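You operate a simulated robot arm through the tools that you are given. There is no shell and no other tool. Be economical: measure what you need, move in short steps, check, and stop when the job is done.

You run a simulated robot arm. Do the job below in one go: nothing can be reset, and whatever is moved stays where it is left.

JOB
Wake the laptop with the empty pack on its charger to 15 % or more, then unplug it.
Fine: switch on the charger with the blue band, start the laptop; shut it down and switch off before the tip comes out.

Only the result counts: the job must be done as asked and must still hold three seconds after the hand-in. Knocking over, shifting, dropping, spilling or breaking anything else fails it.

ROBOT AND FRAMES
A 7-joint arm with a two-finger parallel gripper, fixed in place. Base frame: the origin is at the foot of the arm, x ahead of it, y to its left, z up; the work surface is at about z = 900. Units: mm, degrees, N and s.
Its first joint turns from -166.0 to 166.0 degrees. Payload 4.4 kg.
The TCP is the grasp point between the finger pads, 23 mm short of the fingertips. In the tool frame z runs along the fingers and y along their closing line. Largest opening 94 mm; finger width 38, thickness 10; the body of the gripper, 54 by 96 mm, starts 39 mm behind the TCP.
Orientation is told as [roll, pitch, yaw] about the base's x, y, z axes, in that order, counted from this pose: with the fingers straight down and closing along the base's y, the tool's x points along the base's -x, its y along +y and its z along -z.

CONTROLS
- The arm moves only by the tool move_arm. Its argument "rows" is one flat list of numbers, 7 for each row, row after row: the gripper command, from -1 (fully open) to 1 (shut), values between in proportion, then the shift along the tool's x, y, z in mm, then the turn, a rotation vector about the tool's x, y, z in degrees. In form: [jaw, x, y, z, wx, wy, wz, jaw, x, y, z, wx, wy, wz, ...]. A call has 1 to 8 rows; each row is the pose to reach, as a shift and turn from the pose commanded when the call began, along the tool's axes at that moment. Rows are played at 5 a second. More than 50 mm and 8.6 degrees between two rows, or a gripper value outside its range, and nothing of the call is played. Where a pose cannot be reached the arm comes as near as it can. A force on the tool above 90 N (or 10 N above the force at the start of the call, whichever is more), or a blocked arm, ends the call early, and 0.2 s more pass. Each finger travels about 72 mm/s and halts on what it meets, pressing with about 35 N; the grip force reading is that of the motor and also rises with nothing between the fingers. The clock runs only during rows and for 0.2 s after the last one: add rows that repeat a pose to give the fingers time. The reply holds the time, the measured pose of the TCP, the force on the tool along the base axes, the opening and the grip force, in the units named above and with some noise, with the torque about the TCP (base axes, N m) and any sound that the robot's microphone picked up.
- Cameras (640 x 400 px; columns grow to the right, rows downward): "scene" is fixed at [49.7, 499.2, 1630.5]; the picture's right is [-0.37, -0.93, 0.00], its down [-0.92, 0.37, -0.13] and it looks along [0.13, -0.05, -0.99] (base axes); focal length 214 px, centre (320, 200). "wrist" rides on the gripper at [86, 16, -74] in the tool frame; the picture's right is [-0.18, 0.98, 0.00], its down [-0.58, -0.11, -0.81] and it looks along [-0.79, -0.15, 0.59] (tool axes); focal length 243 px, centre (320, 200). There is no depth. A picture from a camera that has moved, and an enlarged one, comes with that camera's place and axes in the base frame and with its lens.
- grab_frame(camera): a new picture of that camera. No time passes.
- inspect(camera, box): a new picture of the part [left, top, right, bottom] of that camera's present view, enlarged. No time passes.
- sign_off(): hands the job in; it is judged then, once.

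Work in short steps. Places have to be worked out from the pictures, the camera data and where the tool is seen: move nearer, look again, correct. Check each grasp and each placing, and mend what went wrong. You have 120 turns and 84 pictures in all, those below and enlarged ones among them. Open the gripper and draw the arm clear of the work before you hand the job in, unless the task says otherwise; then end with one line.

The tools are called by a JSON object that holds its "name" and its "arguments". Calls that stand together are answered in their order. move_arm: Moves the arm, as the interface text tells. Its arguments: {"type":"object","properties":{"rows":{"type":"array"}},"required":["rows"]} The other tools are called the same way: grab_frame (camera) takes a picture; inspect (camera, box) takes an enlarged picture of a part of a camera's view; sign_off () hands the job in.

At the start:

```text
time_s: 0.0
tool_pos: [836.6, 138.3, 1252.6]
tcp_rot: [0.0, 0.1, 0.0]
contact_force: [-0.5, 0.4, -0.8]
moment: [-0.02, 0.0, 0.02]
grip_width: 93.7
grasp_force: 0.1
```

scene: 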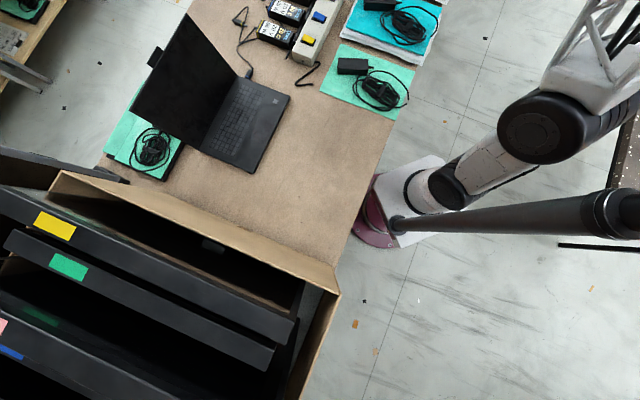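
wrist: 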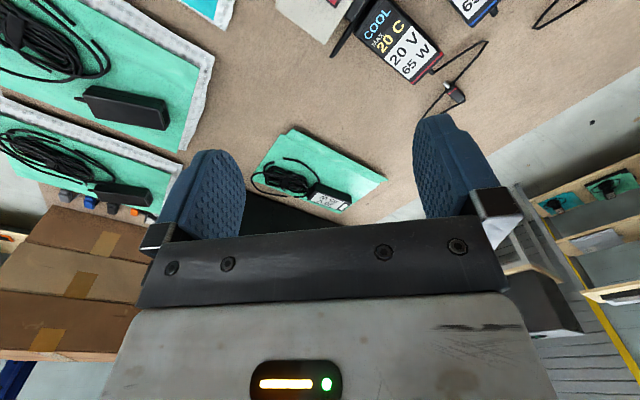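

The scene shows a laptop, a power strip with coloured switches and two chargers near the top. I'll enlarge those areas first.

{"name": "inspect", "arguments": {"camera": "scene", "box": [220, 0, 360, 90]}}

{"name": "inspect", "arguments": {"camera": "scene", "box": [120, 20, 300, 180]}}

```text
4.44 times, centred on (290, 45) of scene
camera zoom: at [49.7, 499.2, 1630.5], right [-0.37, -0.93, 0.0], down [-0.92, 0.37, -0.13], along [0.13, -0.05, -0.99], focal length 953 px, centre (453, 889)
```

zoom: 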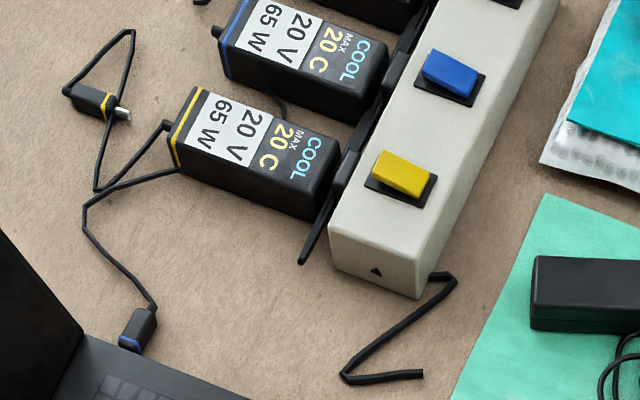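

```text
2.50 times, centred on (210, 100) of scene
camera zoom: at [49.7, 499.2, 1630.5], right [-0.37, -0.93, 0.0], down [-0.92, 0.37, -0.13], along [0.13, -0.05, -0.99], focal length 536 px, centre (595, 450)
```

zoom: 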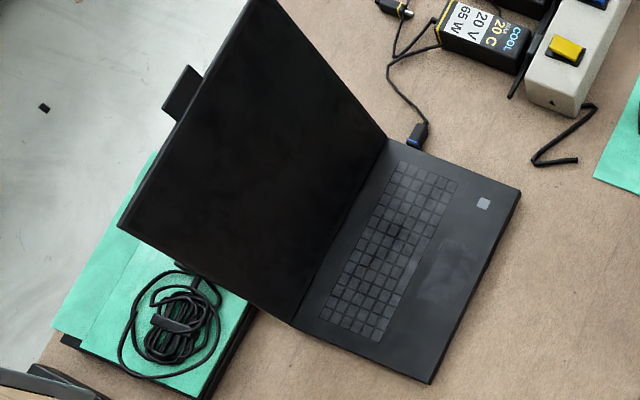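

The blue-banded tip is already in the laptop near (674,530), its switch is near (766,213), and the power key is near (533,479). I'll move the arm back so the wrist camera can look at these from closer.

{"name": "move_arm", "arguments": {"rows": [-1, 43, 18, 4, 0, 0, 0, -1, 86, 36, 8, 0, 0, 0, -1, 129, 54, 12, 0, 0, 0, -1, 172, 72, 16, 0, 0, 0, -1, 215, 90, 20, 0, 0, 0, -1, 258, 108, 24, 0, 0, 0, -1, 301, 126, 28, 0, 0, 0, -1, 344, 144, 32, 0, 0, 0]}}

{"name": "grab_frame", "arguments": {"camera": "wrist"}}

```text
time_s: 1.8
tool_pos: [491.6, 283.3, 1219.6]
tcp_rot: [-0.1, 0.1, -0.1]
contact_force: [-0.3, 0.2, 1.2]
moment: [0.02, 0.0, 0.01]
grip_width: 94.0
grasp_force: 0.0
```

```text
79 pictures are left
camera wrist: at [405.7, 300.8, 1295.4], right [0.18, 0.98, 0.0], down [0.58, -0.11, 0.81], along [0.79, -0.15, -0.59], focal length 243 px, centre (320, 200)
```

wrist: 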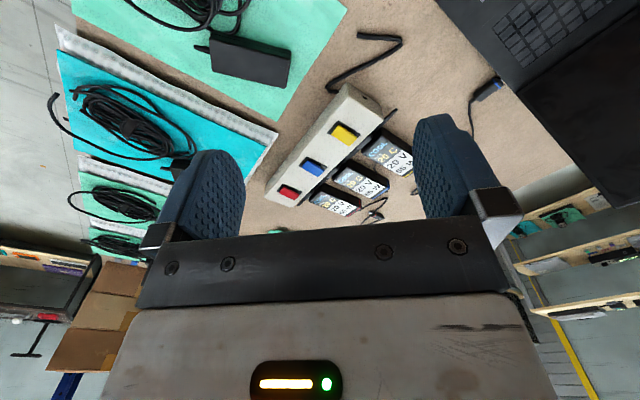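

The strip has three switches: yellow, blue and red. I'll enlarge it, and the plug too.

{"name": "inspect", "arguments": {"camera": "wrist", "box": [260, 80, 420, 220]}}

{"name": "inspect", "arguments": {"camera": "wrist", "box": [430, 0, 640, 130]}}

```text
2.86 times, centred on (340, 150) of wrist
camera zoom: at [405.7, 300.8, 1295.4], right [0.18, 0.98, 0.0], down [0.58, -0.11, 0.81], along [0.79, -0.15, -0.59], focal length 693 px, centre (263, 343)
```

zoom: 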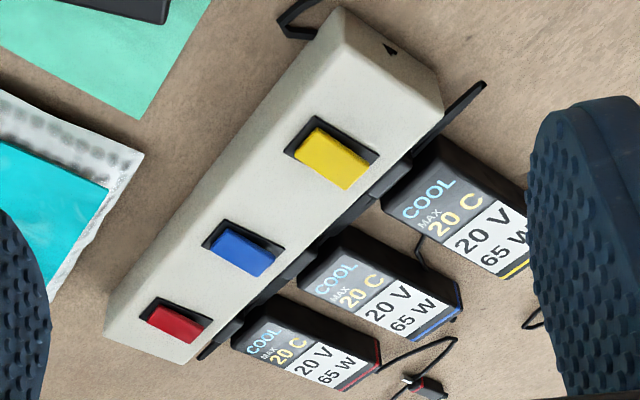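

```text
3.05 times, centred on (535, 65) of wrist
camera zoom: at [405.7, 300.8, 1295.4], right [0.18, 0.98, 0.0], down [0.58, -0.11, 0.81], along [0.79, -0.15, -0.59], focal length 739 px, centre (-335, 611)
```

zoom: 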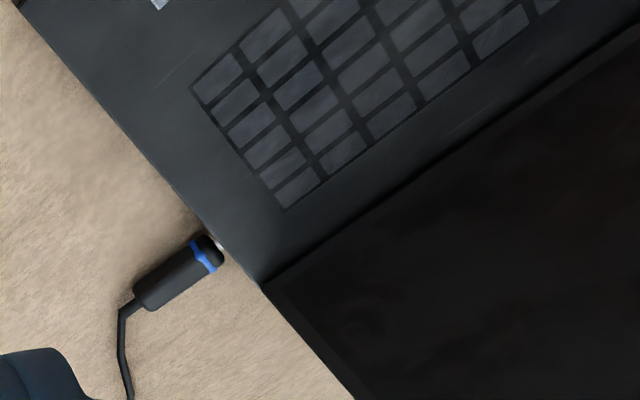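

All three rockers need a closer look. I'll hover over the blue one with the gripper turned across the strip.

{"name": "move_arm", "arguments": {"rows": [-0.5, -34, -9, 14, 0, 0, 6.1, 0, -68, -18, 28, 0, 0, 12.2, 0.5, -103, -26, 42, 0, 0, 18.2, 1, -137, -35, 56, 0, 0, 24.3, 1, -171, -44, 70, 0, 0, 30.4, 1, -205, -53, 84, 0, 0, 36.5, 1, -240, -61, 98, 0, 0, 42.5, 1, -274, -70, 112, 0, 0, 48.6]}}

{"name": "grab_frame", "arguments": {"camera": "wrist"}}

```text
time_s: 3.6
tool_pos: [765.9, 213.1, 1107.7]
tcp_rot: [0.1, -0.1, -48.7]
contact_force: [-0.7, 0.0, 0.4]
moment: [0.02, 0.06, -0.03]
grip_width: 0.0
grasp_force: 35.2
```

```text
76 pictures are left
camera wrist: at [720.7, 289.2, 1182.7], right [0.86, 0.51, 0.0], down [0.3, -0.51, 0.81], along [0.41, -0.69, -0.59], focal length 243 px, centre (320, 200)
```

wrist: 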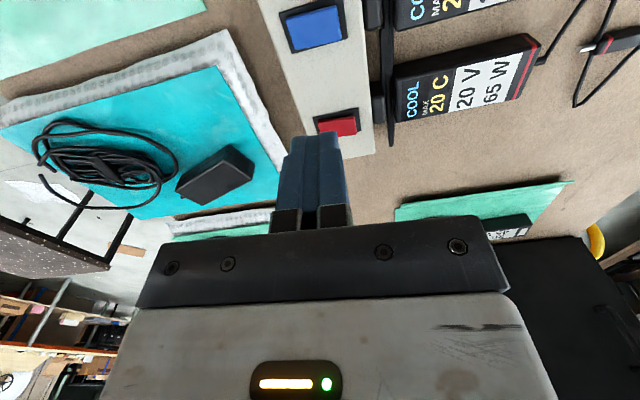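

{"name": "inspect", "arguments": {"camera": "wrist", "box": [260, 0, 400, 150]}}

{"name": "inspect", "arguments": {"camera": "scene", "box": [290, 0, 350, 60]}}

```text
2.67 times, centred on (330, 75) of wrist
camera zoom: at [720.7, 289.2, 1182.7], right [0.86, 0.51, 0.0], down [0.3, -0.51, 0.81], along [0.41, -0.69, -0.59], focal length 647 px, centre (293, 533)
```

zoom: 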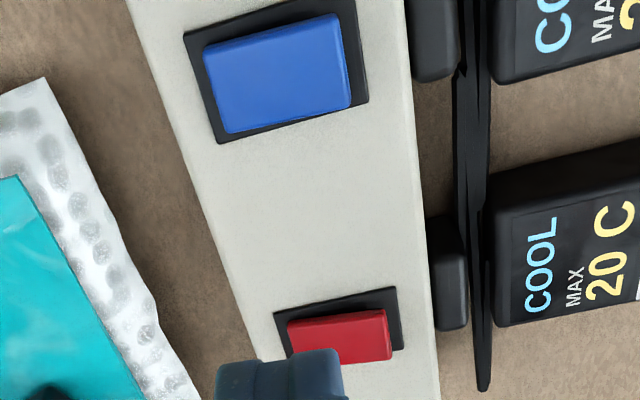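

```text
6.67 times, centred on (320, 30) of scene
camera zoom: at [49.7, 499.2, 1630.5], right [-0.37, -0.93, 0.0], down [-0.92, 0.37, -0.13], along [0.13, -0.05, -0.99], focal length 1430 px, centre (320, 1333)
```

zoom: 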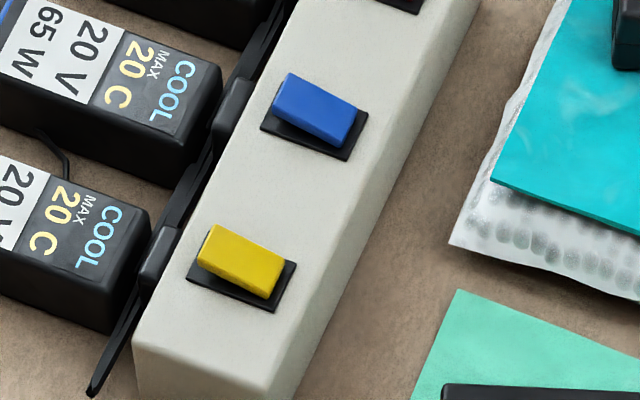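

The charger-side end of each rocker stands up, so all are off. I put the blue rocker's centre near (755,220,955). I'll lower the closed fingers above its raised end and check.

{"name": "move_arm", "arguments": {"rows": [1, 6, 5, 30, 0, 0, 0, 1, 12.7, 9.8, 60, 0, 0, 0, 1, 12.7, 9.8, 85, 0, 0, 0, 1, 12.7, 9.8, 100, 0, 0, 0]}}

{"name": "grab_frame", "arguments": {"camera": "wrist"}}

{"name": "inspect", "arguments": {"camera": "scene", "box": [260, 0, 380, 75]}}

```text
time_s: 4.6
tool_pos: [763.4, 228.5, 1007.2]
tcp_rot: [0.0, 0.0, -48.7]
contact_force: [0.4, 0.0, 0.2]
moment: [0.0, 0.0, -0.01]
grip_width: 0.0
grasp_force: 35.0
```

```text
73 pictures are left
camera wrist: at [719.3, 306.3, 1083.3], right [0.86, 0.51, 0.0], down [0.3, -0.51, 0.81], along [0.41, -0.69, -0.59], focal length 243 px, centre (320, 200)
```

wrist: 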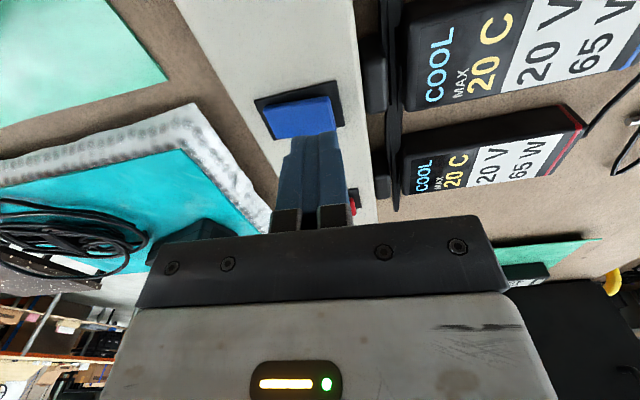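

```text
5.33 times, centred on (320, 38) of scene
camera zoom: at [49.7, 499.2, 1630.5], right [-0.37, -0.93, 0.0], down [-0.92, 0.37, -0.13], along [0.13, -0.05, -0.99], focal length 1144 px, centre (320, 1067)
```

zoom: 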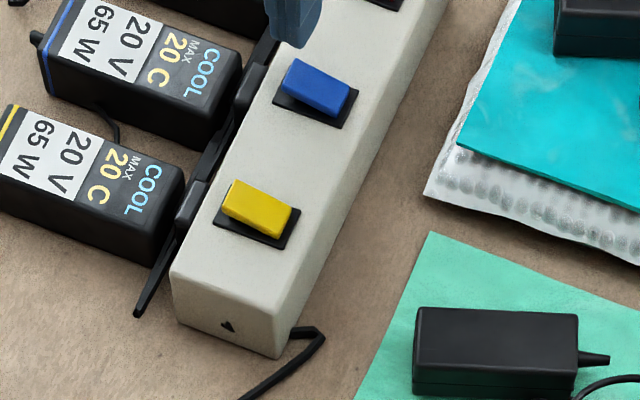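

The fingers line up with the raised end. I'll shift 2 mm towards the chargers and press gently in small steps.

{"name": "move_arm", "arguments": {"rows": [1, 0, 2, 8, 0, 0, 0, 1, 0, 2, 14, 0, 0, 0, 1, 0, 2, 18, 0, 0, 0, 1, 0, 2, 21, 0, 0, 0, 1, 0, 2, 24, 0, 0, 0]}}

```text
time_s: 5.8
tool_pos: [765.6, 230.5, 983.2]
tcp_rot: [0.0, 0.1, -48.6]
contact_force: [0.5, -0.4, 0.7]
moment: [0.02, -0.02, 0.0]
grip_width: 0.0
grasp_force: 34.8
```

{"name": "move_arm", "arguments": {"rows": [1, 0, 0, 3, 0, 0, 0, 1, 0, 0, 6, 0, 0, 0, 1, 0, 0, 8, 0, 0, 0, 1, 0, 0, 10, 0, 0, 0]}}

{"name": "inspect", "arguments": {"camera": "scene", "box": [260, 0, 380, 75]}}

```text
time_s: 6.8
tool_pos: [767.1, 230.6, 977.1]
tcp_rot: [0.1, 0.0, -48.6]
contact_force: [-27.1, -3.0, 48.5]
moment: [-0.88, 0.48, -0.43]
grip_width: 0.1
grasp_force: 34.9
```

```text
5.33 times, centred on (320, 38) of scene
camera zoom: at [49.7, 499.2, 1630.5], right [-0.37, -0.93, 0.0], down [-0.92, 0.37, -0.13], along [0.13, -0.05, -0.99], focal length 1144 px, centre (320, 1067)
```

zoom: 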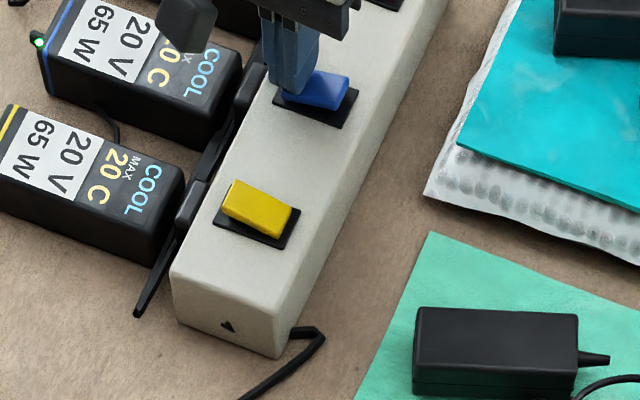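

The blue charger's LED has turned green. I'll lift off and check it.

{"name": "move_arm", "arguments": {"rows": [1, 0, 0, -20, 0, 0, 0, 1, 0, 0, -60, 0, 0, 0, 1, 0, 0, -100, 0, 0, 0]}}

{"name": "inspect", "arguments": {"camera": "scene", "box": [200, 0, 340, 90]}}

{"name": "inspect", "arguments": {"camera": "scene", "box": [120, 20, 300, 180]}}

```text
time_s: 7.6
tool_pos: [766.0, 229.8, 1072.0]
tcp_rot: [-0.2, 0.0, -48.6]
contact_force: [-0.3, 0.1, -1.0]
moment: [0.01, 0.01, -0.01]
grip_width: 0.3
grasp_force: 35.0
```

```text
4.44 times, centred on (270, 45) of scene
camera zoom: at [49.7, 499.2, 1630.5], right [-0.37, -0.93, 0.0], down [-0.92, 0.37, -0.13], along [0.13, -0.05, -0.99], focal length 953 px, centre (542, 889)
```

zoom: 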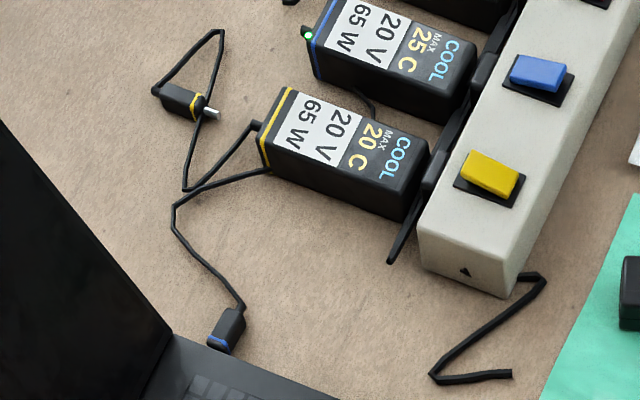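

```text
2.50 times, centred on (210, 100) of scene
camera zoom: at [49.7, 499.2, 1630.5], right [-0.37, -0.93, 0.0], down [-0.92, 0.37, -0.13], along [0.13, -0.05, -0.99], focal length 536 px, centre (595, 450)
```

zoom: 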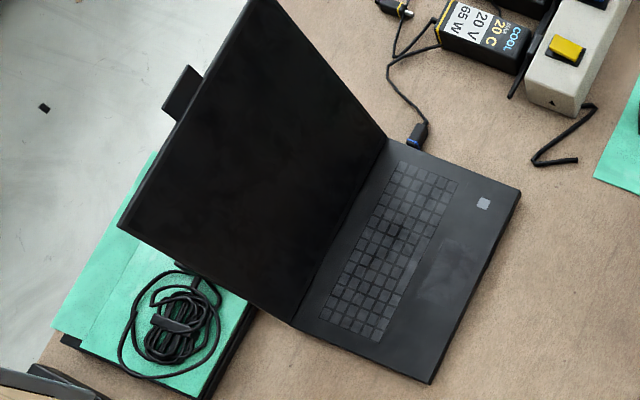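

The label is live: it now reads 25 °C on blue, so I'll keep an eye on it. Next I'll move over the laptop's power key.

{"name": "move_arm", "arguments": {"rows": [1, 43, -1, 3, 0, 0, 0, 1, 86, -3, 6, 0, 0, 0, 1, 128, -4, 10, 0, 0, 0, 1, 171, -5, 15, 0, 0, 0, 1, 214, -7, 20, 0, 0, 0, 1, 256, -8, 25, 0, 0, 0, 1, 299, -9, 30, 0, 0, 0, 1, 341, -10, 40, 0, 0, 0]}}

{"name": "grab_frame", "arguments": {"camera": "wrist"}}

{"name": "grab_frame", "arguments": {"camera": "scene"}}

```text
time_s: 9.4
tool_pos: [531.4, 480.0, 1032.8]
tcp_rot: [-0.1, -0.1, -48.6]
contact_force: [-0.3, -0.1, 0.4]
moment: [0.01, -0.04, 0.0]
grip_width: 0.0
grasp_force: 35.0
```

```text
68 pictures are left
camera wrist: at [486.8, 556.5, 1108.9], right [0.86, 0.51, 0.0], down [0.3, -0.51, 0.81], along [0.41, -0.69, -0.59], focal length 243 px, centre (320, 200)
```

wrist: 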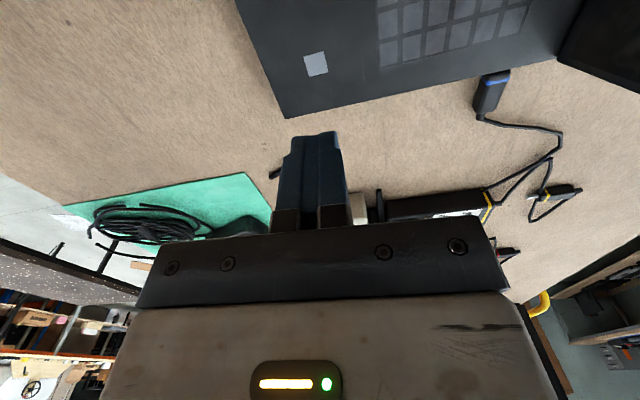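

```text
67 pictures are left
```

scene: 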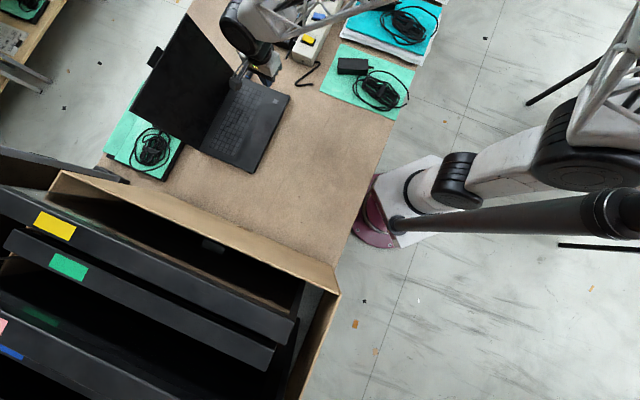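

{"name": "inspect", "arguments": {"camera": "wrist", "box": [270, 30, 370, 100]}}

{"name": "inspect", "arguments": {"camera": "scene", "box": [230, 0, 330, 60]}}

```text
5.71 times, centred on (320, 65) of wrist
camera zoom: at [486.8, 556.5, 1108.9], right [0.86, 0.51, 0.0], down [0.3, -0.51, 0.81], along [0.41, -0.69, -0.59], focal length 1386 px, centre (320, 971)
```

zoom: 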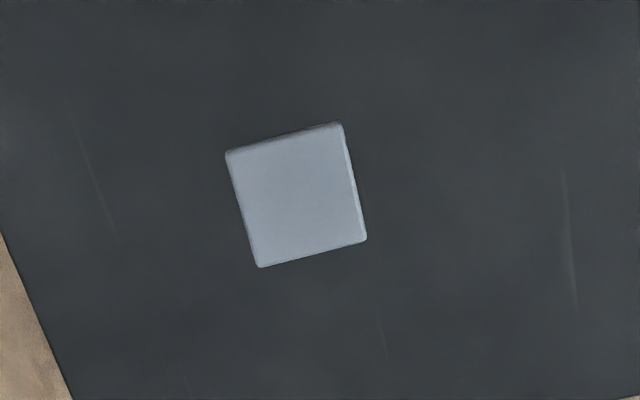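

```text
6.40 times, centred on (280, 30) of scene
camera zoom: at [49.7, 499.2, 1630.5], right [-0.37, -0.93, 0.0], down [-0.92, 0.37, -0.13], along [0.13, -0.05, -0.99], focal length 1373 px, centre (576, 1288)
```

zoom: 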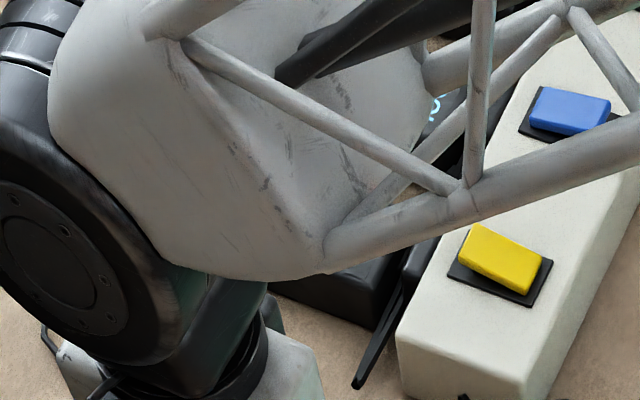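

The key is raised and lies straight below the fingers at about (529.5,480). I'll lower to just above it.

{"name": "move_arm", "arguments": {"rows": [1, 1, -1.5, 40, 0, 0, 0, 1, 1, -1.5, 70, 0, 0, 0, 1, 1, -1.5, 78, 0, 0, 0]}}

{"name": "grab_frame", "arguments": {"camera": "wrist"}}

```text
time_s: 10.2
tool_pos: [530.6, 479.2, 954.8]
tcp_rot: [0.0, 0.1, -48.6]
contact_force: [-0.2, -0.4, -0.3]
moment: [0.0, -0.03, 0.03]
grip_width: 0.2
grasp_force: 35.5
```

```text
64 pictures are left
camera wrist: at [485.8, 556.7, 1030.7], right [0.86, 0.51, 0.0], down [0.3, -0.51, 0.81], along [0.41, -0.69, -0.59], focal length 243 px, centre (320, 200)
```

wrist: 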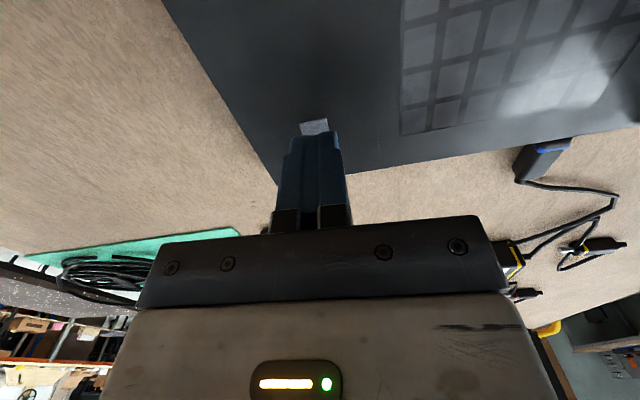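

{"name": "move_arm", "arguments": {"rows": [1, 0, 0, 4, 0, 0, 0, 1, 0, 0, 7, 0, 0, 0, 1, 0, 0, 9, 0, 0, 0, 1, 0, 0, 11, 0, 0, 0]}}

```text
time_s: 11.2
tool_pos: [531.5, 480.7, 943.8]
tcp_rot: [-0.1, 0.0, -48.5]
contact_force: [-0.3, 0.2, -0.3]
moment: [0.0, -0.01, 0.0]
grip_width: 0.3
grasp_force: 35.0
```

{"name": "move_arm", "arguments": {"rows": [1, 1, -1.5, 2, 0, 0, 0, 1, 1, -1.5, 4, 0, 0, 0, 1, 1, -1.5, 5, 0, 0, 0]}}

{"name": "inspect", "arguments": {"camera": "wrist", "box": [270, 90, 370, 160]}}

```text
time_s: 12.0
tool_pos: [529.7, 480.1, 942.0]
tcp_rot: [0.2, -0.1, -48.6]
contact_force: [-12.0, -12.4, 33.7]
moment: [-0.28, 0.34, 0.01]
grip_width: 0.1
grasp_force: 34.7
```

```text
5.71 times, centred on (320, 125) of wrist
camera zoom: at [484.5, 556.4, 1017.2], right [0.86, 0.51, 0.0], down [0.3, -0.51, 0.81], along [0.41, -0.69, -0.59], focal length 1386 px, centre (320, 629)
```

zoom: 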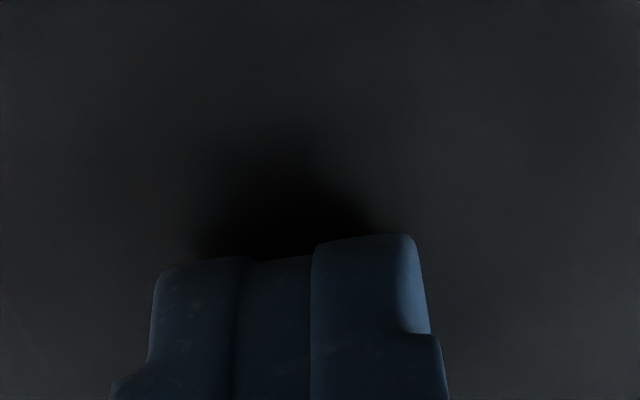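

There is 34 N of contact at the key. I'll look at the screen to see whether it woke.

{"name": "inspect", "arguments": {"camera": "scene", "box": [120, 0, 300, 180]}}

```text
2.22 times, centred on (210, 90) of scene
camera zoom: at [49.7, 499.2, 1630.5], right [-0.37, -0.93, 0.0], down [-0.92, 0.37, -0.13], along [0.13, -0.05, -0.99], focal length 477 px, centre (564, 444)
```

zoom: 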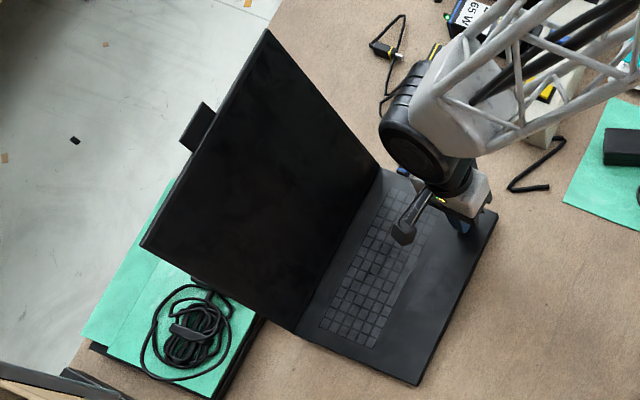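

Still dark. I'll release and check again.

{"name": "move_arm", "arguments": {"rows": [1, 0, 0, -15, 0, 0, 0, 1, 0, 0, -35, 0, 0, 0, 1, 0, 0, -35, 0, 0, 0]}}

{"name": "inspect", "arguments": {"camera": "scene", "box": [120, 0, 300, 180]}}

{"name": "grab_frame", "arguments": {"camera": "wrist"}}

```text
time_s: 12.8
tool_pos: [528.5, 479.1, 975.6]
tcp_rot: [0.0, 0.0, -48.6]
contact_force: [-0.4, -0.1, 0.1]
moment: [-0.01, -0.02, 0.01]
grip_width: 0.1
grasp_force: 34.7
```

```text
2.22 times, centred on (210, 90) of scene
camera zoom: at [49.7, 499.2, 1630.5], right [-0.37, -0.93, 0.0], down [-0.92, 0.37, -0.13], along [0.13, -0.05, -0.99], focal length 477 px, centre (564, 444)
```

zoom: 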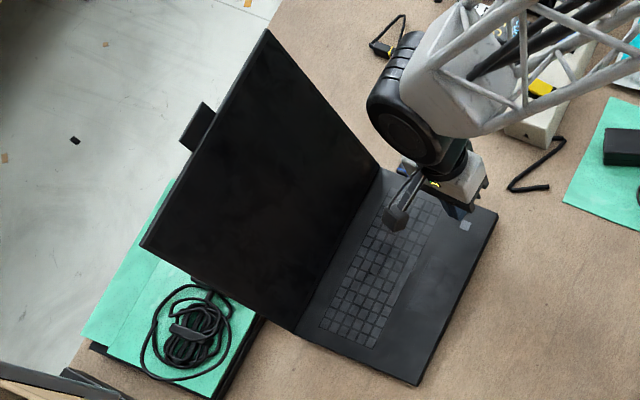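

```text
60 pictures are left
camera wrist: at [484.0, 556.7, 1050.5], right [0.86, 0.51, 0.0], down [0.3, -0.51, 0.81], along [0.41, -0.69, -0.59], focal length 243 px, centre (320, 200)
```

wrist: 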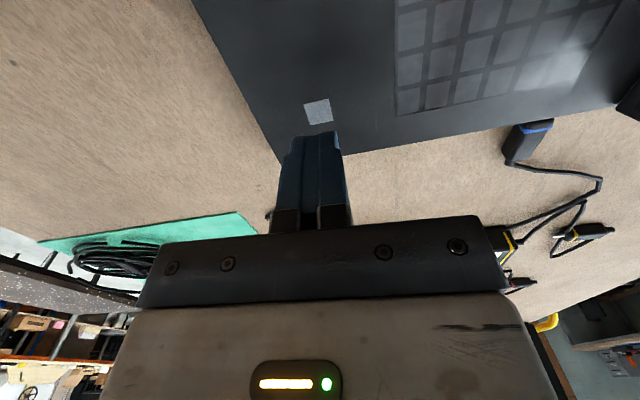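

{"name": "inspect", "arguments": {"camera": "wrist", "box": [480, 90, 620, 180]}}

{"name": "inspect", "arguments": {"camera": "wrist", "box": [280, 80, 360, 160]}}

```text
4.44 times, centred on (550, 135) of wrist
camera zoom: at [484.0, 556.7, 1050.5], right [0.86, 0.51, 0.0], down [0.3, -0.51, 0.81], along [0.41, -0.69, -0.59], focal length 1078 px, centre (-702, 489)
```

zoom: 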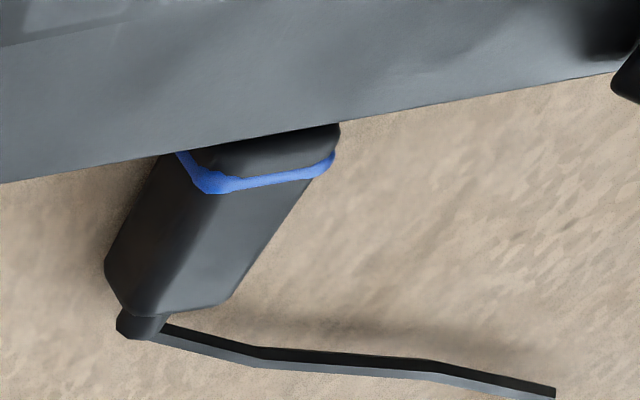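

```text
5.00 times, centred on (320, 120) of wrist
camera zoom: at [484.0, 556.7, 1050.5], right [0.86, 0.51, 0.0], down [0.3, -0.51, 0.81], along [0.41, -0.69, -0.59], focal length 1213 px, centre (320, 600)
```

zoom: 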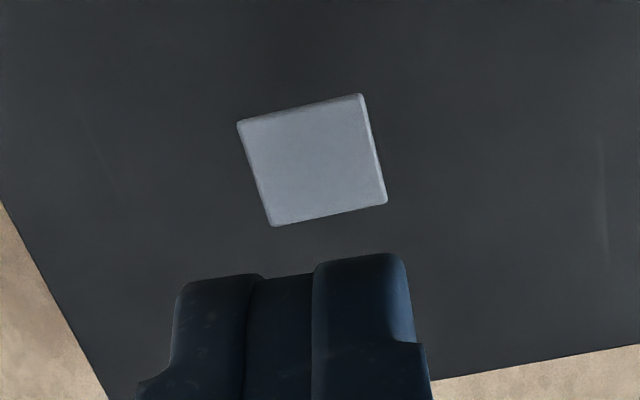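

The key lies at about (528,481), 16 mm wide, and the flat 20×38 tip may just be stopping on the palm rest. I'll tilt the tool so only one fingertip corner leads onto the key.

{"name": "move_arm", "arguments": {"rows": [1, 4, -1, 0, 4, 5, 0, 1, 8, -3, 5, 8, 10, 0, 1, 11, -3, 12, 12, 15, 0, 1, 11, -3, 16, 12, 15, 0, 1, 11, -3, 16, 12, 15, 0]}}

{"name": "grab_frame", "arguments": {"camera": "wrist"}}

{"name": "inspect", "arguments": {"camera": "scene", "box": [120, 0, 300, 180]}}

```text
time_s: 14.0
tool_pos: [520.1, 485.9, 959.5]
tcp_rot: [-12.2, 14.9, -50.2]
contact_force: [0.3, -0.4, 1.2]
moment: [-0.03, 0.02, 0.01]
grip_width: 0.0
grasp_force: 34.7
```

```text
57 pictures are left
camera wrist: at [502.2, 557.9, 1049.0], right [0.82, 0.52, -0.25], down [0.54, -0.55, 0.63], along [0.19, -0.65, -0.73], focal length 243 px, centre (320, 200)
```

wrist: 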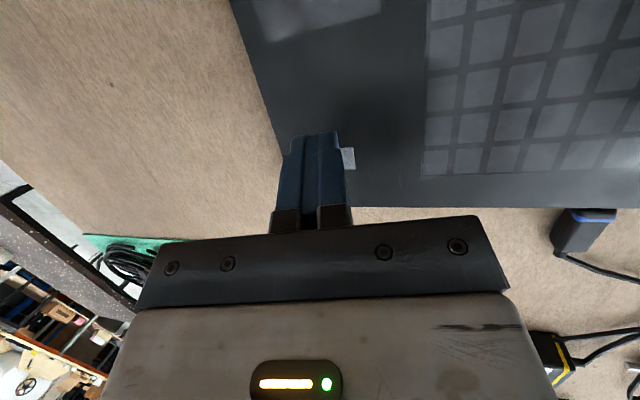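

```text
2.22 times, centred on (210, 90) of scene
camera zoom: at [49.7, 499.2, 1630.5], right [-0.37, -0.93, 0.0], down [-0.92, 0.37, -0.13], along [0.13, -0.05, -0.99], focal length 477 px, centre (564, 444)
```

zoom: 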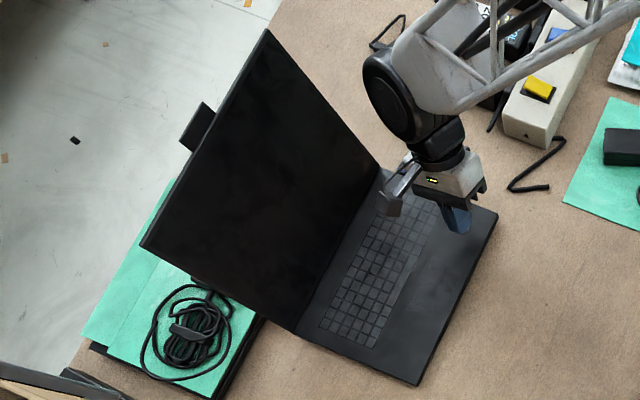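

The leading corner is about 10 mm above the key, and the key is still dark. I'll press straight down with the corner.

{"name": "move_arm", "arguments": {"rows": [1, 0.7, 0, 7.6, 0, 0, 0, 1, 0, 0.6, 10.4, 0, 0, 0, 1, -0.5, 1, 12.3, 0, 0, 0, 1, -1, 1.4, 14.2, 0, 0, 0]}}

{"name": "inspect", "arguments": {"camera": "scene", "box": [120, 0, 300, 180]}}

```text
time_s: 15.0
tool_pos: [518.1, 486.9, 946.3]
tcp_rot: [-12.0, 14.8, -50.2]
contact_force: [-7.7, -2.6, 27.9]
moment: [-0.24, -0.05, -0.05]
grip_width: 0.0
grasp_force: 35.2
heard: click
```

```text
2.22 times, centred on (210, 90) of scene
camera zoom: at [49.7, 499.2, 1630.5], right [-0.37, -0.93, 0.0], down [-0.92, 0.37, -0.13], along [0.13, -0.05, -0.99], focal length 477 px, centre (564, 444)
```

zoom: 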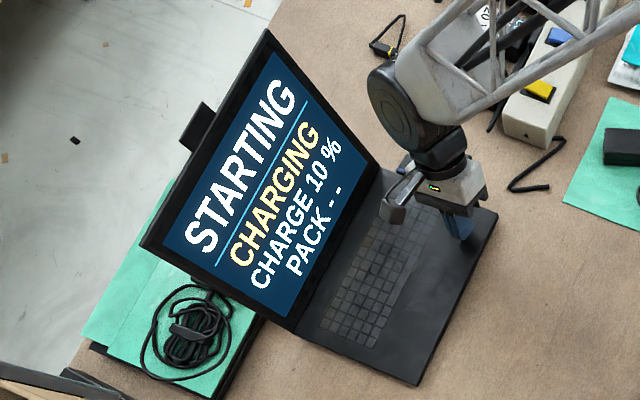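

The key clicked. The screen shows STARTING, CHARGING, 10 %. I'll release the key, hold just above it and wait.

{"name": "move_arm", "arguments": {"rows": [1, 3.7, -3, -14, 0, 0, 0, 1, 7.5, -6, -28, 0, 0, 0, 1, 7.5, -6, -28, 0, 0, 0, 1, 7.5, -6, -28, 0, 0, 0]}}

{"name": "inspect", "arguments": {"camera": "scene", "box": [120, 0, 320, 180]}}

```text
time_s: 16.0
tool_pos: [516.9, 487.0, 975.5]
tcp_rot: [-12.3, 14.9, -50.2]
contact_force: [0.4, -0.6, 0.2]
moment: [-0.02, 0.0, -0.01]
grip_width: 0.0
grasp_force: 35.0
```

```text
2.22 times, centred on (220, 90) of scene
camera zoom: at [49.7, 499.2, 1630.5], right [-0.37, -0.93, 0.0], down [-0.92, 0.37, -0.13], along [0.13, -0.05, -0.99], focal length 477 px, centre (542, 444)
```

zoom: 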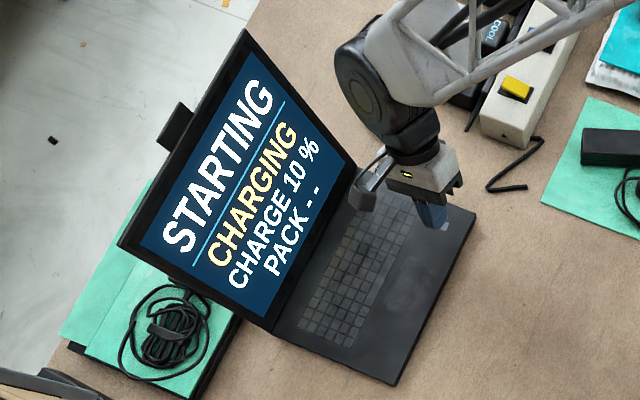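

I'll wait while rising a little so the wrist camera can see the charger label.

{"name": "move_arm", "arguments": {"rows": [1, 8, -6, -28, 0, 0, 0, 1, 15, -12, -57, 0, 0, 0, 1, 22, -18, -85, 0, 0, 0, 1, 22, -18, -85, 0, 0, 0, 1, 22, -18, -85, 0, 0, 0, 1, 22, -18, -85, 0, 0, 0, 1, 22, -18, -85, 0, 0, 0, 1, 22, -18, -85, 0, 0, 0]}}

{"name": "inspect", "arguments": {"camera": "scene", "box": [120, 0, 320, 180]}}

{"name": "grab_frame", "arguments": {"camera": "wrist"}}

```text
time_s: 17.8
tool_pos: [517.7, 485.5, 1064.4]
tcp_rot: [-12.3, 14.9, -50.2]
contact_force: [-0.2, 0.3, -0.6]
moment: [-0.01, -0.01, -0.04]
grip_width: 0.3
grasp_force: 35.1
```

```text
2.22 times, centred on (220, 90) of scene
camera zoom: at [49.7, 499.2, 1630.5], right [-0.37, -0.93, 0.0], down [-0.92, 0.37, -0.13], along [0.13, -0.05, -0.99], focal length 477 px, centre (542, 444)
```

zoom: 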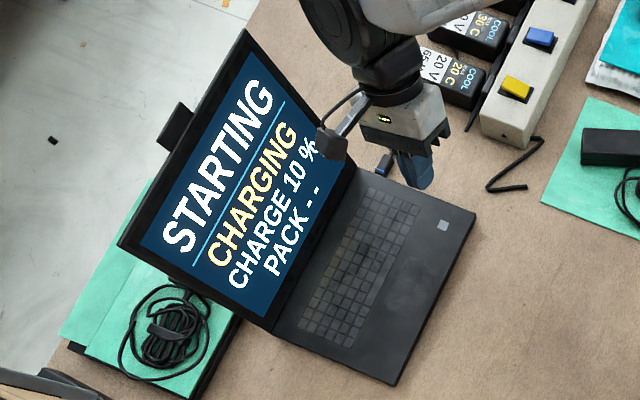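

```text
52 pictures are left
camera wrist: at [499.8, 558.8, 1154.4], right [0.82, 0.52, -0.25], down [0.54, -0.55, 0.63], along [0.19, -0.65, -0.73], focal length 243 px, centre (320, 200)
```

wrist: 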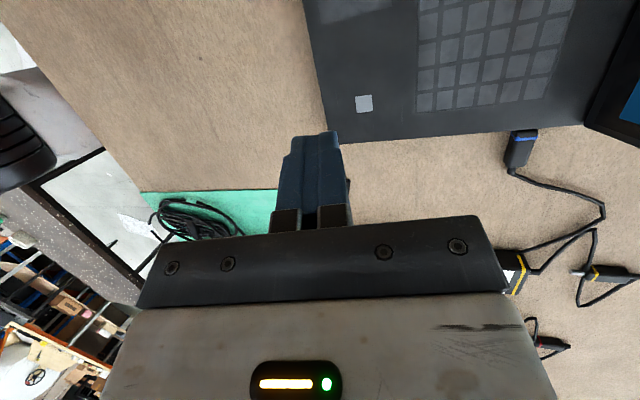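

The blue charger reads 30 °C. I'll wait and keep watching.

{"name": "move_arm", "arguments": {"rows": [1, 0, 0, 0, 0, 0, 0, 1, 0, 0, 0, 0, 0, 0, 1, 0, 0, 0, 0, 0, 0, 1, 0, 0, 0, 0, 0, 0, 1, 0, 0, 0, 0, 0, 0, 1, 0, 0, 0, 0, 0, 0, 1, 0, 0, 0, 0, 0, 0, 1, 0, 0, 0, 0, 0, 0]}}

{"name": "inspect", "arguments": {"camera": "scene", "box": [120, 0, 320, 180]}}

```text
time_s: 19.6
tool_pos: [516.9, 485.2, 1064.6]
tcp_rot: [-12.3, 15.0, -50.3]
contact_force: [-0.4, -0.4, -0.2]
moment: [0.01, 0.01, 0.0]
grip_width: 0.1
grasp_force: 35.0
```

```text
2.22 times, centred on (220, 90) of scene
camera zoom: at [49.7, 499.2, 1630.5], right [-0.37, -0.93, 0.0], down [-0.92, 0.37, -0.13], along [0.13, -0.05, -0.99], focal length 477 px, centre (542, 444)
```

zoom: 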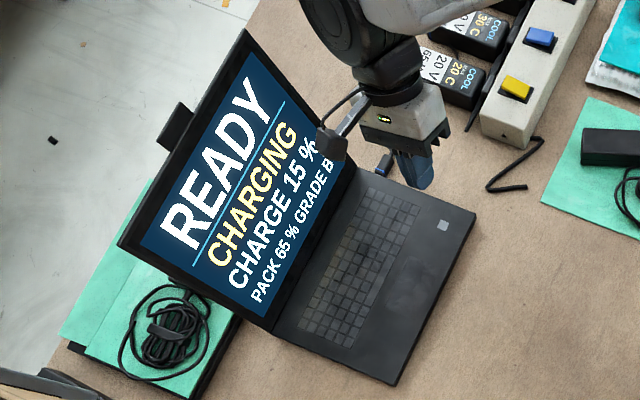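

READY at 15 % and still charging. I'll let it climb a little while I go back down to press the key for shutdown, stopping first just above it.

{"name": "move_arm", "arguments": {"rows": [1, -10.5, 8.8, 38.2, 0, 0, 0, 1, -20.5, 17.2, 76.4, 0, 0, 0, 1, -27, 22.5, 100.3, 0, 0, 0, 1, -27, 22.5, 100.3, 0, 0, 0]}}

{"name": "inspect", "arguments": {"camera": "scene", "box": [120, 0, 320, 180]}}

```text
time_s: 20.6
tool_pos: [517.9, 486.6, 957.6]
tcp_rot: [-12.3, 14.9, -50.3]
contact_force: [1.1, -0.1, 0.3]
moment: [-0.01, 0.01, 0.03]
grip_width: 0.1
grasp_force: 34.8
```

```text
2.22 times, centred on (220, 90) of scene
camera zoom: at [49.7, 499.2, 1630.5], right [-0.37, -0.93, 0.0], down [-0.92, 0.37, -0.13], along [0.13, -0.05, -0.99], focal length 477 px, centre (542, 444)
```

zoom: 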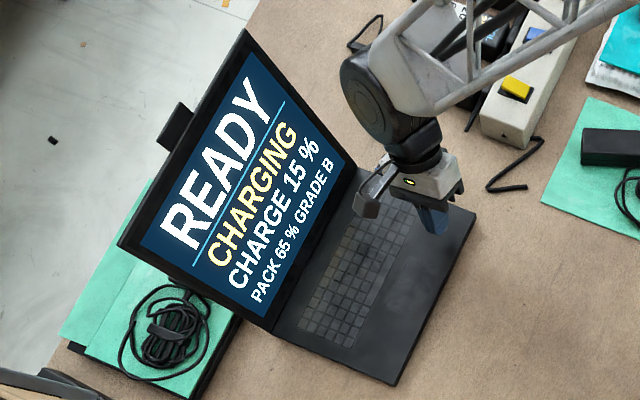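

The reading seems to move in 5 % steps. I'll wait a few seconds for margin before shutting down.

{"name": "move_arm", "arguments": {"rows": [1, 0, 0, 0, 0, 0, 0, 1, 0, 0, 0, 0, 0, 0, 1, 0, 0, 0, 0, 0, 0, 1, 0, 0, 0, 0, 0, 0, 1, 0, 0, 0, 0, 0, 0, 1, 0, 0, 0, 0, 0, 0, 1, 0, 0, 0, 0, 0, 0, 1, 0, 0, 0, 0, 0, 0]}}

{"name": "inspect", "arguments": {"camera": "scene", "box": [120, 0, 320, 180]}}

```text
time_s: 22.4
tool_pos: [518.1, 486.2, 958.8]
tcp_rot: [-12.2, 14.8, -50.2]
contact_force: [0.3, 0.3, -0.2]
moment: [0.02, -0.03, -0.01]
grip_width: 0.0
grasp_force: 34.7
```

```text
2.22 times, centred on (220, 90) of scene
camera zoom: at [49.7, 499.2, 1630.5], right [-0.37, -0.93, 0.0], down [-0.92, 0.37, -0.13], along [0.13, -0.05, -0.99], focal length 477 px, centre (542, 444)
```

zoom: 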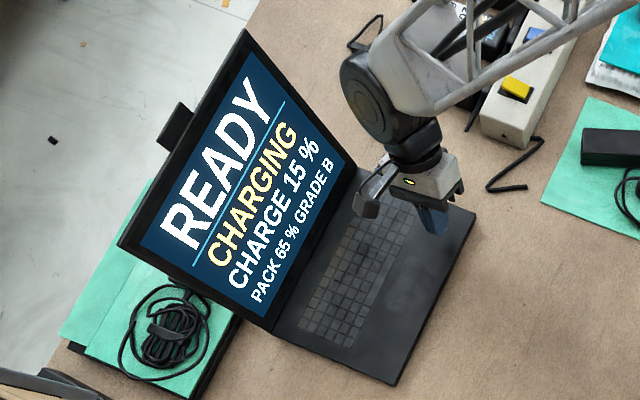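

{"name": "move_arm", "arguments": {"rows": [1, 0, 0, 0, 0, 0, 0, 1, 0, 0, 0, 0, 0, 0, 1, 0, 0, 0, 0, 0, 0, 1, 0, 0, 0, 0, 0, 0, 1, 0, 0, 0, 0, 0, 0, 1, 0, 0, 0, 0, 0, 0, 1, 0, 0, 0, 0, 0, 0, 1, 0, 0, 0, 0, 0, 0]}}

{"name": "inspect", "arguments": {"camera": "scene", "box": [120, 0, 320, 180]}}

```text
time_s: 24.2
tool_pos: [518.3, 486.5, 958.5]
tcp_rot: [-12.3, 14.8, -50.1]
contact_force: [-0.3, 0.1, -0.2]
moment: [0.01, 0.03, 0.0]
grip_width: 0.1
grasp_force: 34.7
```

```text
2.22 times, centred on (220, 90) of scene
camera zoom: at [49.7, 499.2, 1630.5], right [-0.37, -0.93, 0.0], down [-0.92, 0.37, -0.13], along [0.13, -0.05, -0.99], focal length 477 px, centre (542, 444)
```

zoom: 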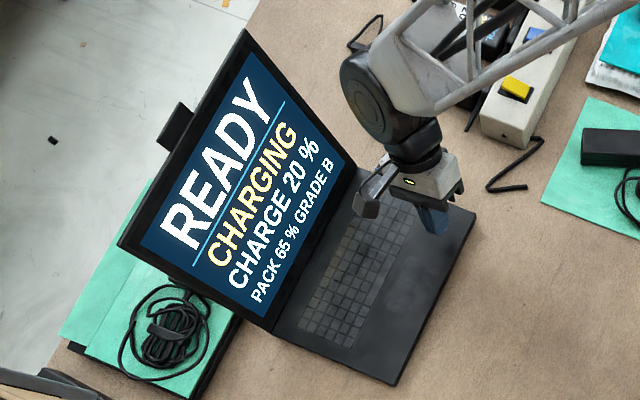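

20 % reached. I'll press the key to shut down, then release.

{"name": "move_arm", "arguments": {"rows": [1, -1.8, 1.5, 6.7, 0, 0, 0, 1, -2.8, 2.2, 10.5, 0, 0, 0, 1, -3.3, 2.6, 12.4, 0, 0, 0, 1, -3.6, 2.9, 13.6, 0, 0, 0]}}

{"name": "inspect", "arguments": {"camera": "scene", "box": [120, 0, 320, 180]}}

```text
time_s: 25.2
tool_pos: [518.3, 486.3, 945.3]
tcp_rot: [-12.1, 14.8, -50.2]
contact_force: [-15.2, -13.4, 49.3]
moment: [-0.66, -0.05, -0.23]
grip_width: 0.0
grasp_force: 35.6
heard: click
```

```text
2.22 times, centred on (220, 90) of scene
camera zoom: at [49.7, 499.2, 1630.5], right [-0.37, -0.93, 0.0], down [-0.92, 0.37, -0.13], along [0.13, -0.05, -0.99], focal length 477 px, centre (542, 444)
```

zoom: 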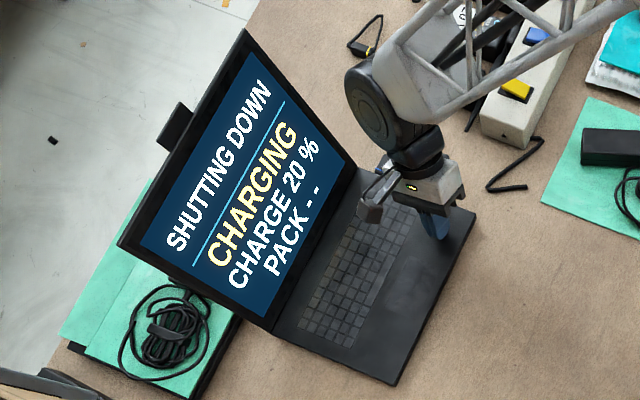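

Shutting down. I'll lift off and undo the tilt.

{"name": "move_arm", "arguments": {"rows": [1, 7.5, -6, -28, 0, 0, 0, 1, 15, -12, -57, 0, 0, 0, 1, 25, -20, -95, 0, 0, 0, 1, 27, -22, -104, -4, -5, 0, 1, 30, -24, -114, -8, -10, 0, 1, 32, -26, -124, -12, -15, 0, 1, 32, -26, -124, -12, -15, 0]}}

{"name": "inspect", "arguments": {"camera": "scene", "box": [120, 0, 320, 180]}}

```text
time_s: 26.8
tool_pos: [519.6, 485.2, 1073.8]
tcp_rot: [0.1, 0.1, -48.5]
contact_force: [-0.3, -0.8, -0.1]
moment: [0.02, -0.04, -0.05]
grip_width: 0.1
grasp_force: 35.1
```

```text
2.22 times, centred on (220, 90) of scene
camera zoom: at [49.7, 499.2, 1630.5], right [-0.37, -0.93, 0.0], down [-0.92, 0.37, -0.13], along [0.13, -0.05, -0.99], focal length 477 px, centre (542, 444)
```

zoom: 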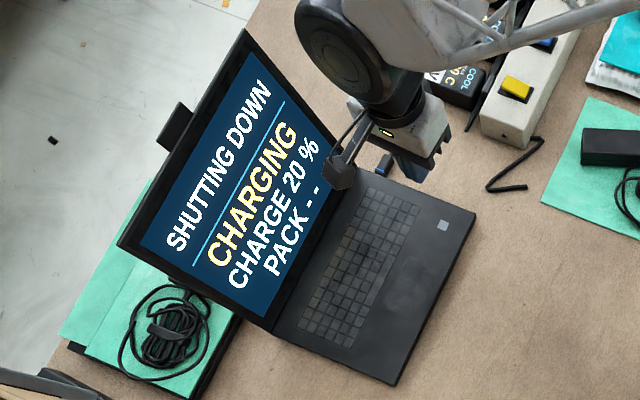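

Next I'll go back over the blue switch, this time above its far end (away from the chargers).

{"name": "move_arm", "arguments": {"rows": [1, -44, -1, 0, 0, 0, 0, 1, -88, -3, 0, 0, 0, 0, 1, -132, -4, 0, 0, 0, 0, 1, -176, -5, 0, 0, 0, 0, 1, -220, -7, 0, 0, 0, 0, 1, -264, -8, 5, 0, 0, 0, 1, -308, -9, 10, 0, 0, 0, 1, -353, -10, 20, 0, 0, 0]}}

{"name": "grab_frame", "arguments": {"camera": "wrist"}}

{"name": "grab_frame", "arguments": {"camera": "scene"}}

```text
time_s: 28.6
tool_pos: [747.2, 215.6, 1053.9]
tcp_rot: [0.0, 0.1, -48.7]
contact_force: [-0.4, 0.2, 0.2]
moment: [0.02, 0.02, 0.0]
grip_width: 0.0
grasp_force: 35.5
```

```text
45 pictures are left
camera wrist: at [701.3, 292.3, 1129.7], right [0.86, 0.51, 0.0], down [0.3, -0.51, 0.81], along [0.41, -0.69, -0.59], focal length 243 px, centre (320, 200)
```

wrist: 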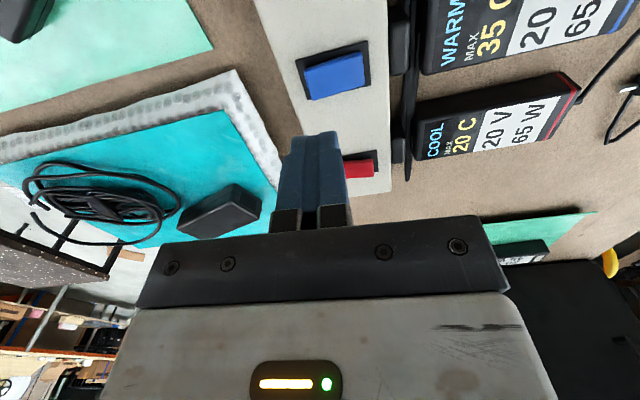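

```text
44 pictures are left
```

scene: 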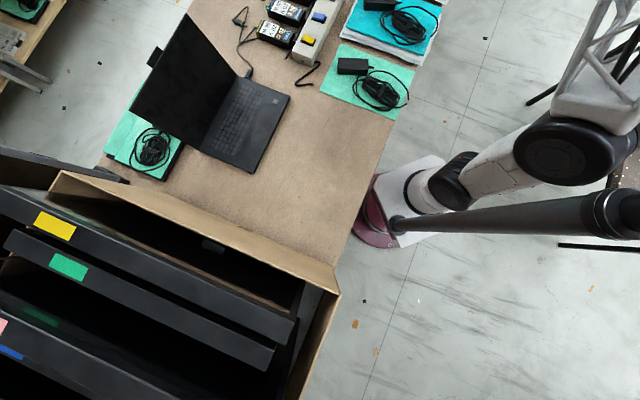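

The screen is off and the charger is WARM at 35 °C. I'll lower onto the rocker's far end, now the raised one, to switch off.

{"name": "move_arm", "arguments": {"rows": [1, 0, -2.2, 40, 0, 0, 0, 1, 0.5, -2.2, 65, 0, 0, 0, 1, 0.5, -2.2, 70, 0, 0, 0, 1, 0.5, -2.2, 73, 0, 0, 0, 1, 0.5, -2.2, 76, 0, 0, 0, 1, 0.5, -2.2, 78, 0, 0, 0, 1, 0.5, -2.2, 80, 0, 0, 0]}}

{"name": "inspect", "arguments": {"camera": "scene", "box": [220, 0, 360, 90]}}

```text
time_s: 30.2
tool_pos: [745.5, 213.5, 976.9]
tcp_rot: [0.3, -0.1, -48.7]
contact_force: [-26.3, -12.5, 48.4]
moment: [0.34, 0.54, 0.28]
grip_width: 0.0
grasp_force: 35.1
```

```text
4.44 times, centred on (290, 45) of scene
camera zoom: at [49.7, 499.2, 1630.5], right [-0.37, -0.93, 0.0], down [-0.92, 0.37, -0.13], along [0.13, -0.05, -0.99], focal length 953 px, centre (453, 889)
```

zoom: 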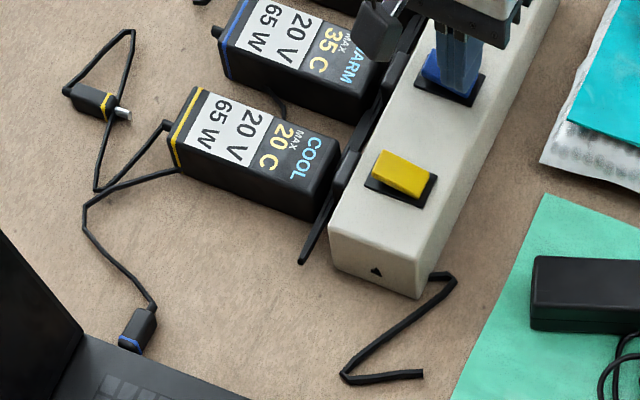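

The LED is off. I'll lift, open the jaws halfway and move above the plug near (675,531).

{"name": "move_arm", "arguments": {"rows": [1, 0, 0, -40, 0, 0, 0, 1, 0, 0, -80, 0, 0, 0, 0.5, 40, 22, -80, 0, 0, 0, 0, 80, 45, -80, 0, 0, 0, 0, 122, 68, -80, 0, 0, 0, 0, 163, 91, -80, 0, 0, 0, 0, 203, 113, -80, 0, 0, 0, 0, 244, 136, -80, 0, 0, 0]}}

{"name": "grab_frame", "arguments": {"camera": "wrist"}}

{"name": "inspect", "arguments": {"camera": "scene", "box": [200, 0, 340, 90]}}

```text
time_s: 32.0
tool_pos: [684.9, 488.8, 1054.5]
tcp_rot: [0.0, 0.0, -48.6]
contact_force: [-1.1, 0.8, 0.5]
moment: [0.0, -0.02, 0.01]
grip_width: 47.0
grasp_force: 0.0
```

```text
42 pictures are left
camera wrist: at [639.9, 565.3, 1129.3], right [0.86, 0.51, 0.0], down [0.3, -0.51, 0.81], along [0.41, -0.69, -0.59], focal length 243 px, centre (320, 200)
```

wrist: 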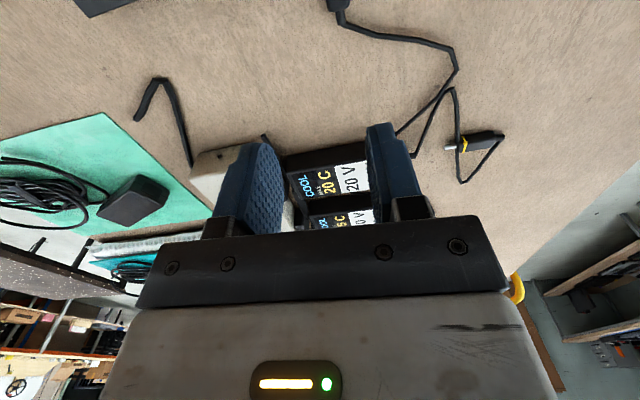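

```text
4.44 times, centred on (270, 45) of scene
camera zoom: at [49.7, 499.2, 1630.5], right [-0.37, -0.93, 0.0], down [-0.92, 0.37, -0.13], along [0.13, -0.05, -0.99], focal length 953 px, centre (542, 889)
```

zoom: 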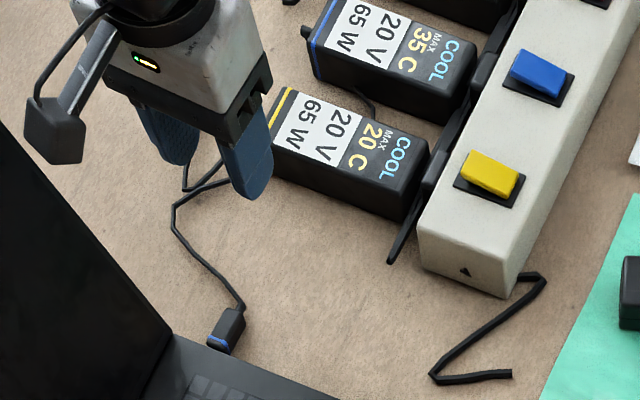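

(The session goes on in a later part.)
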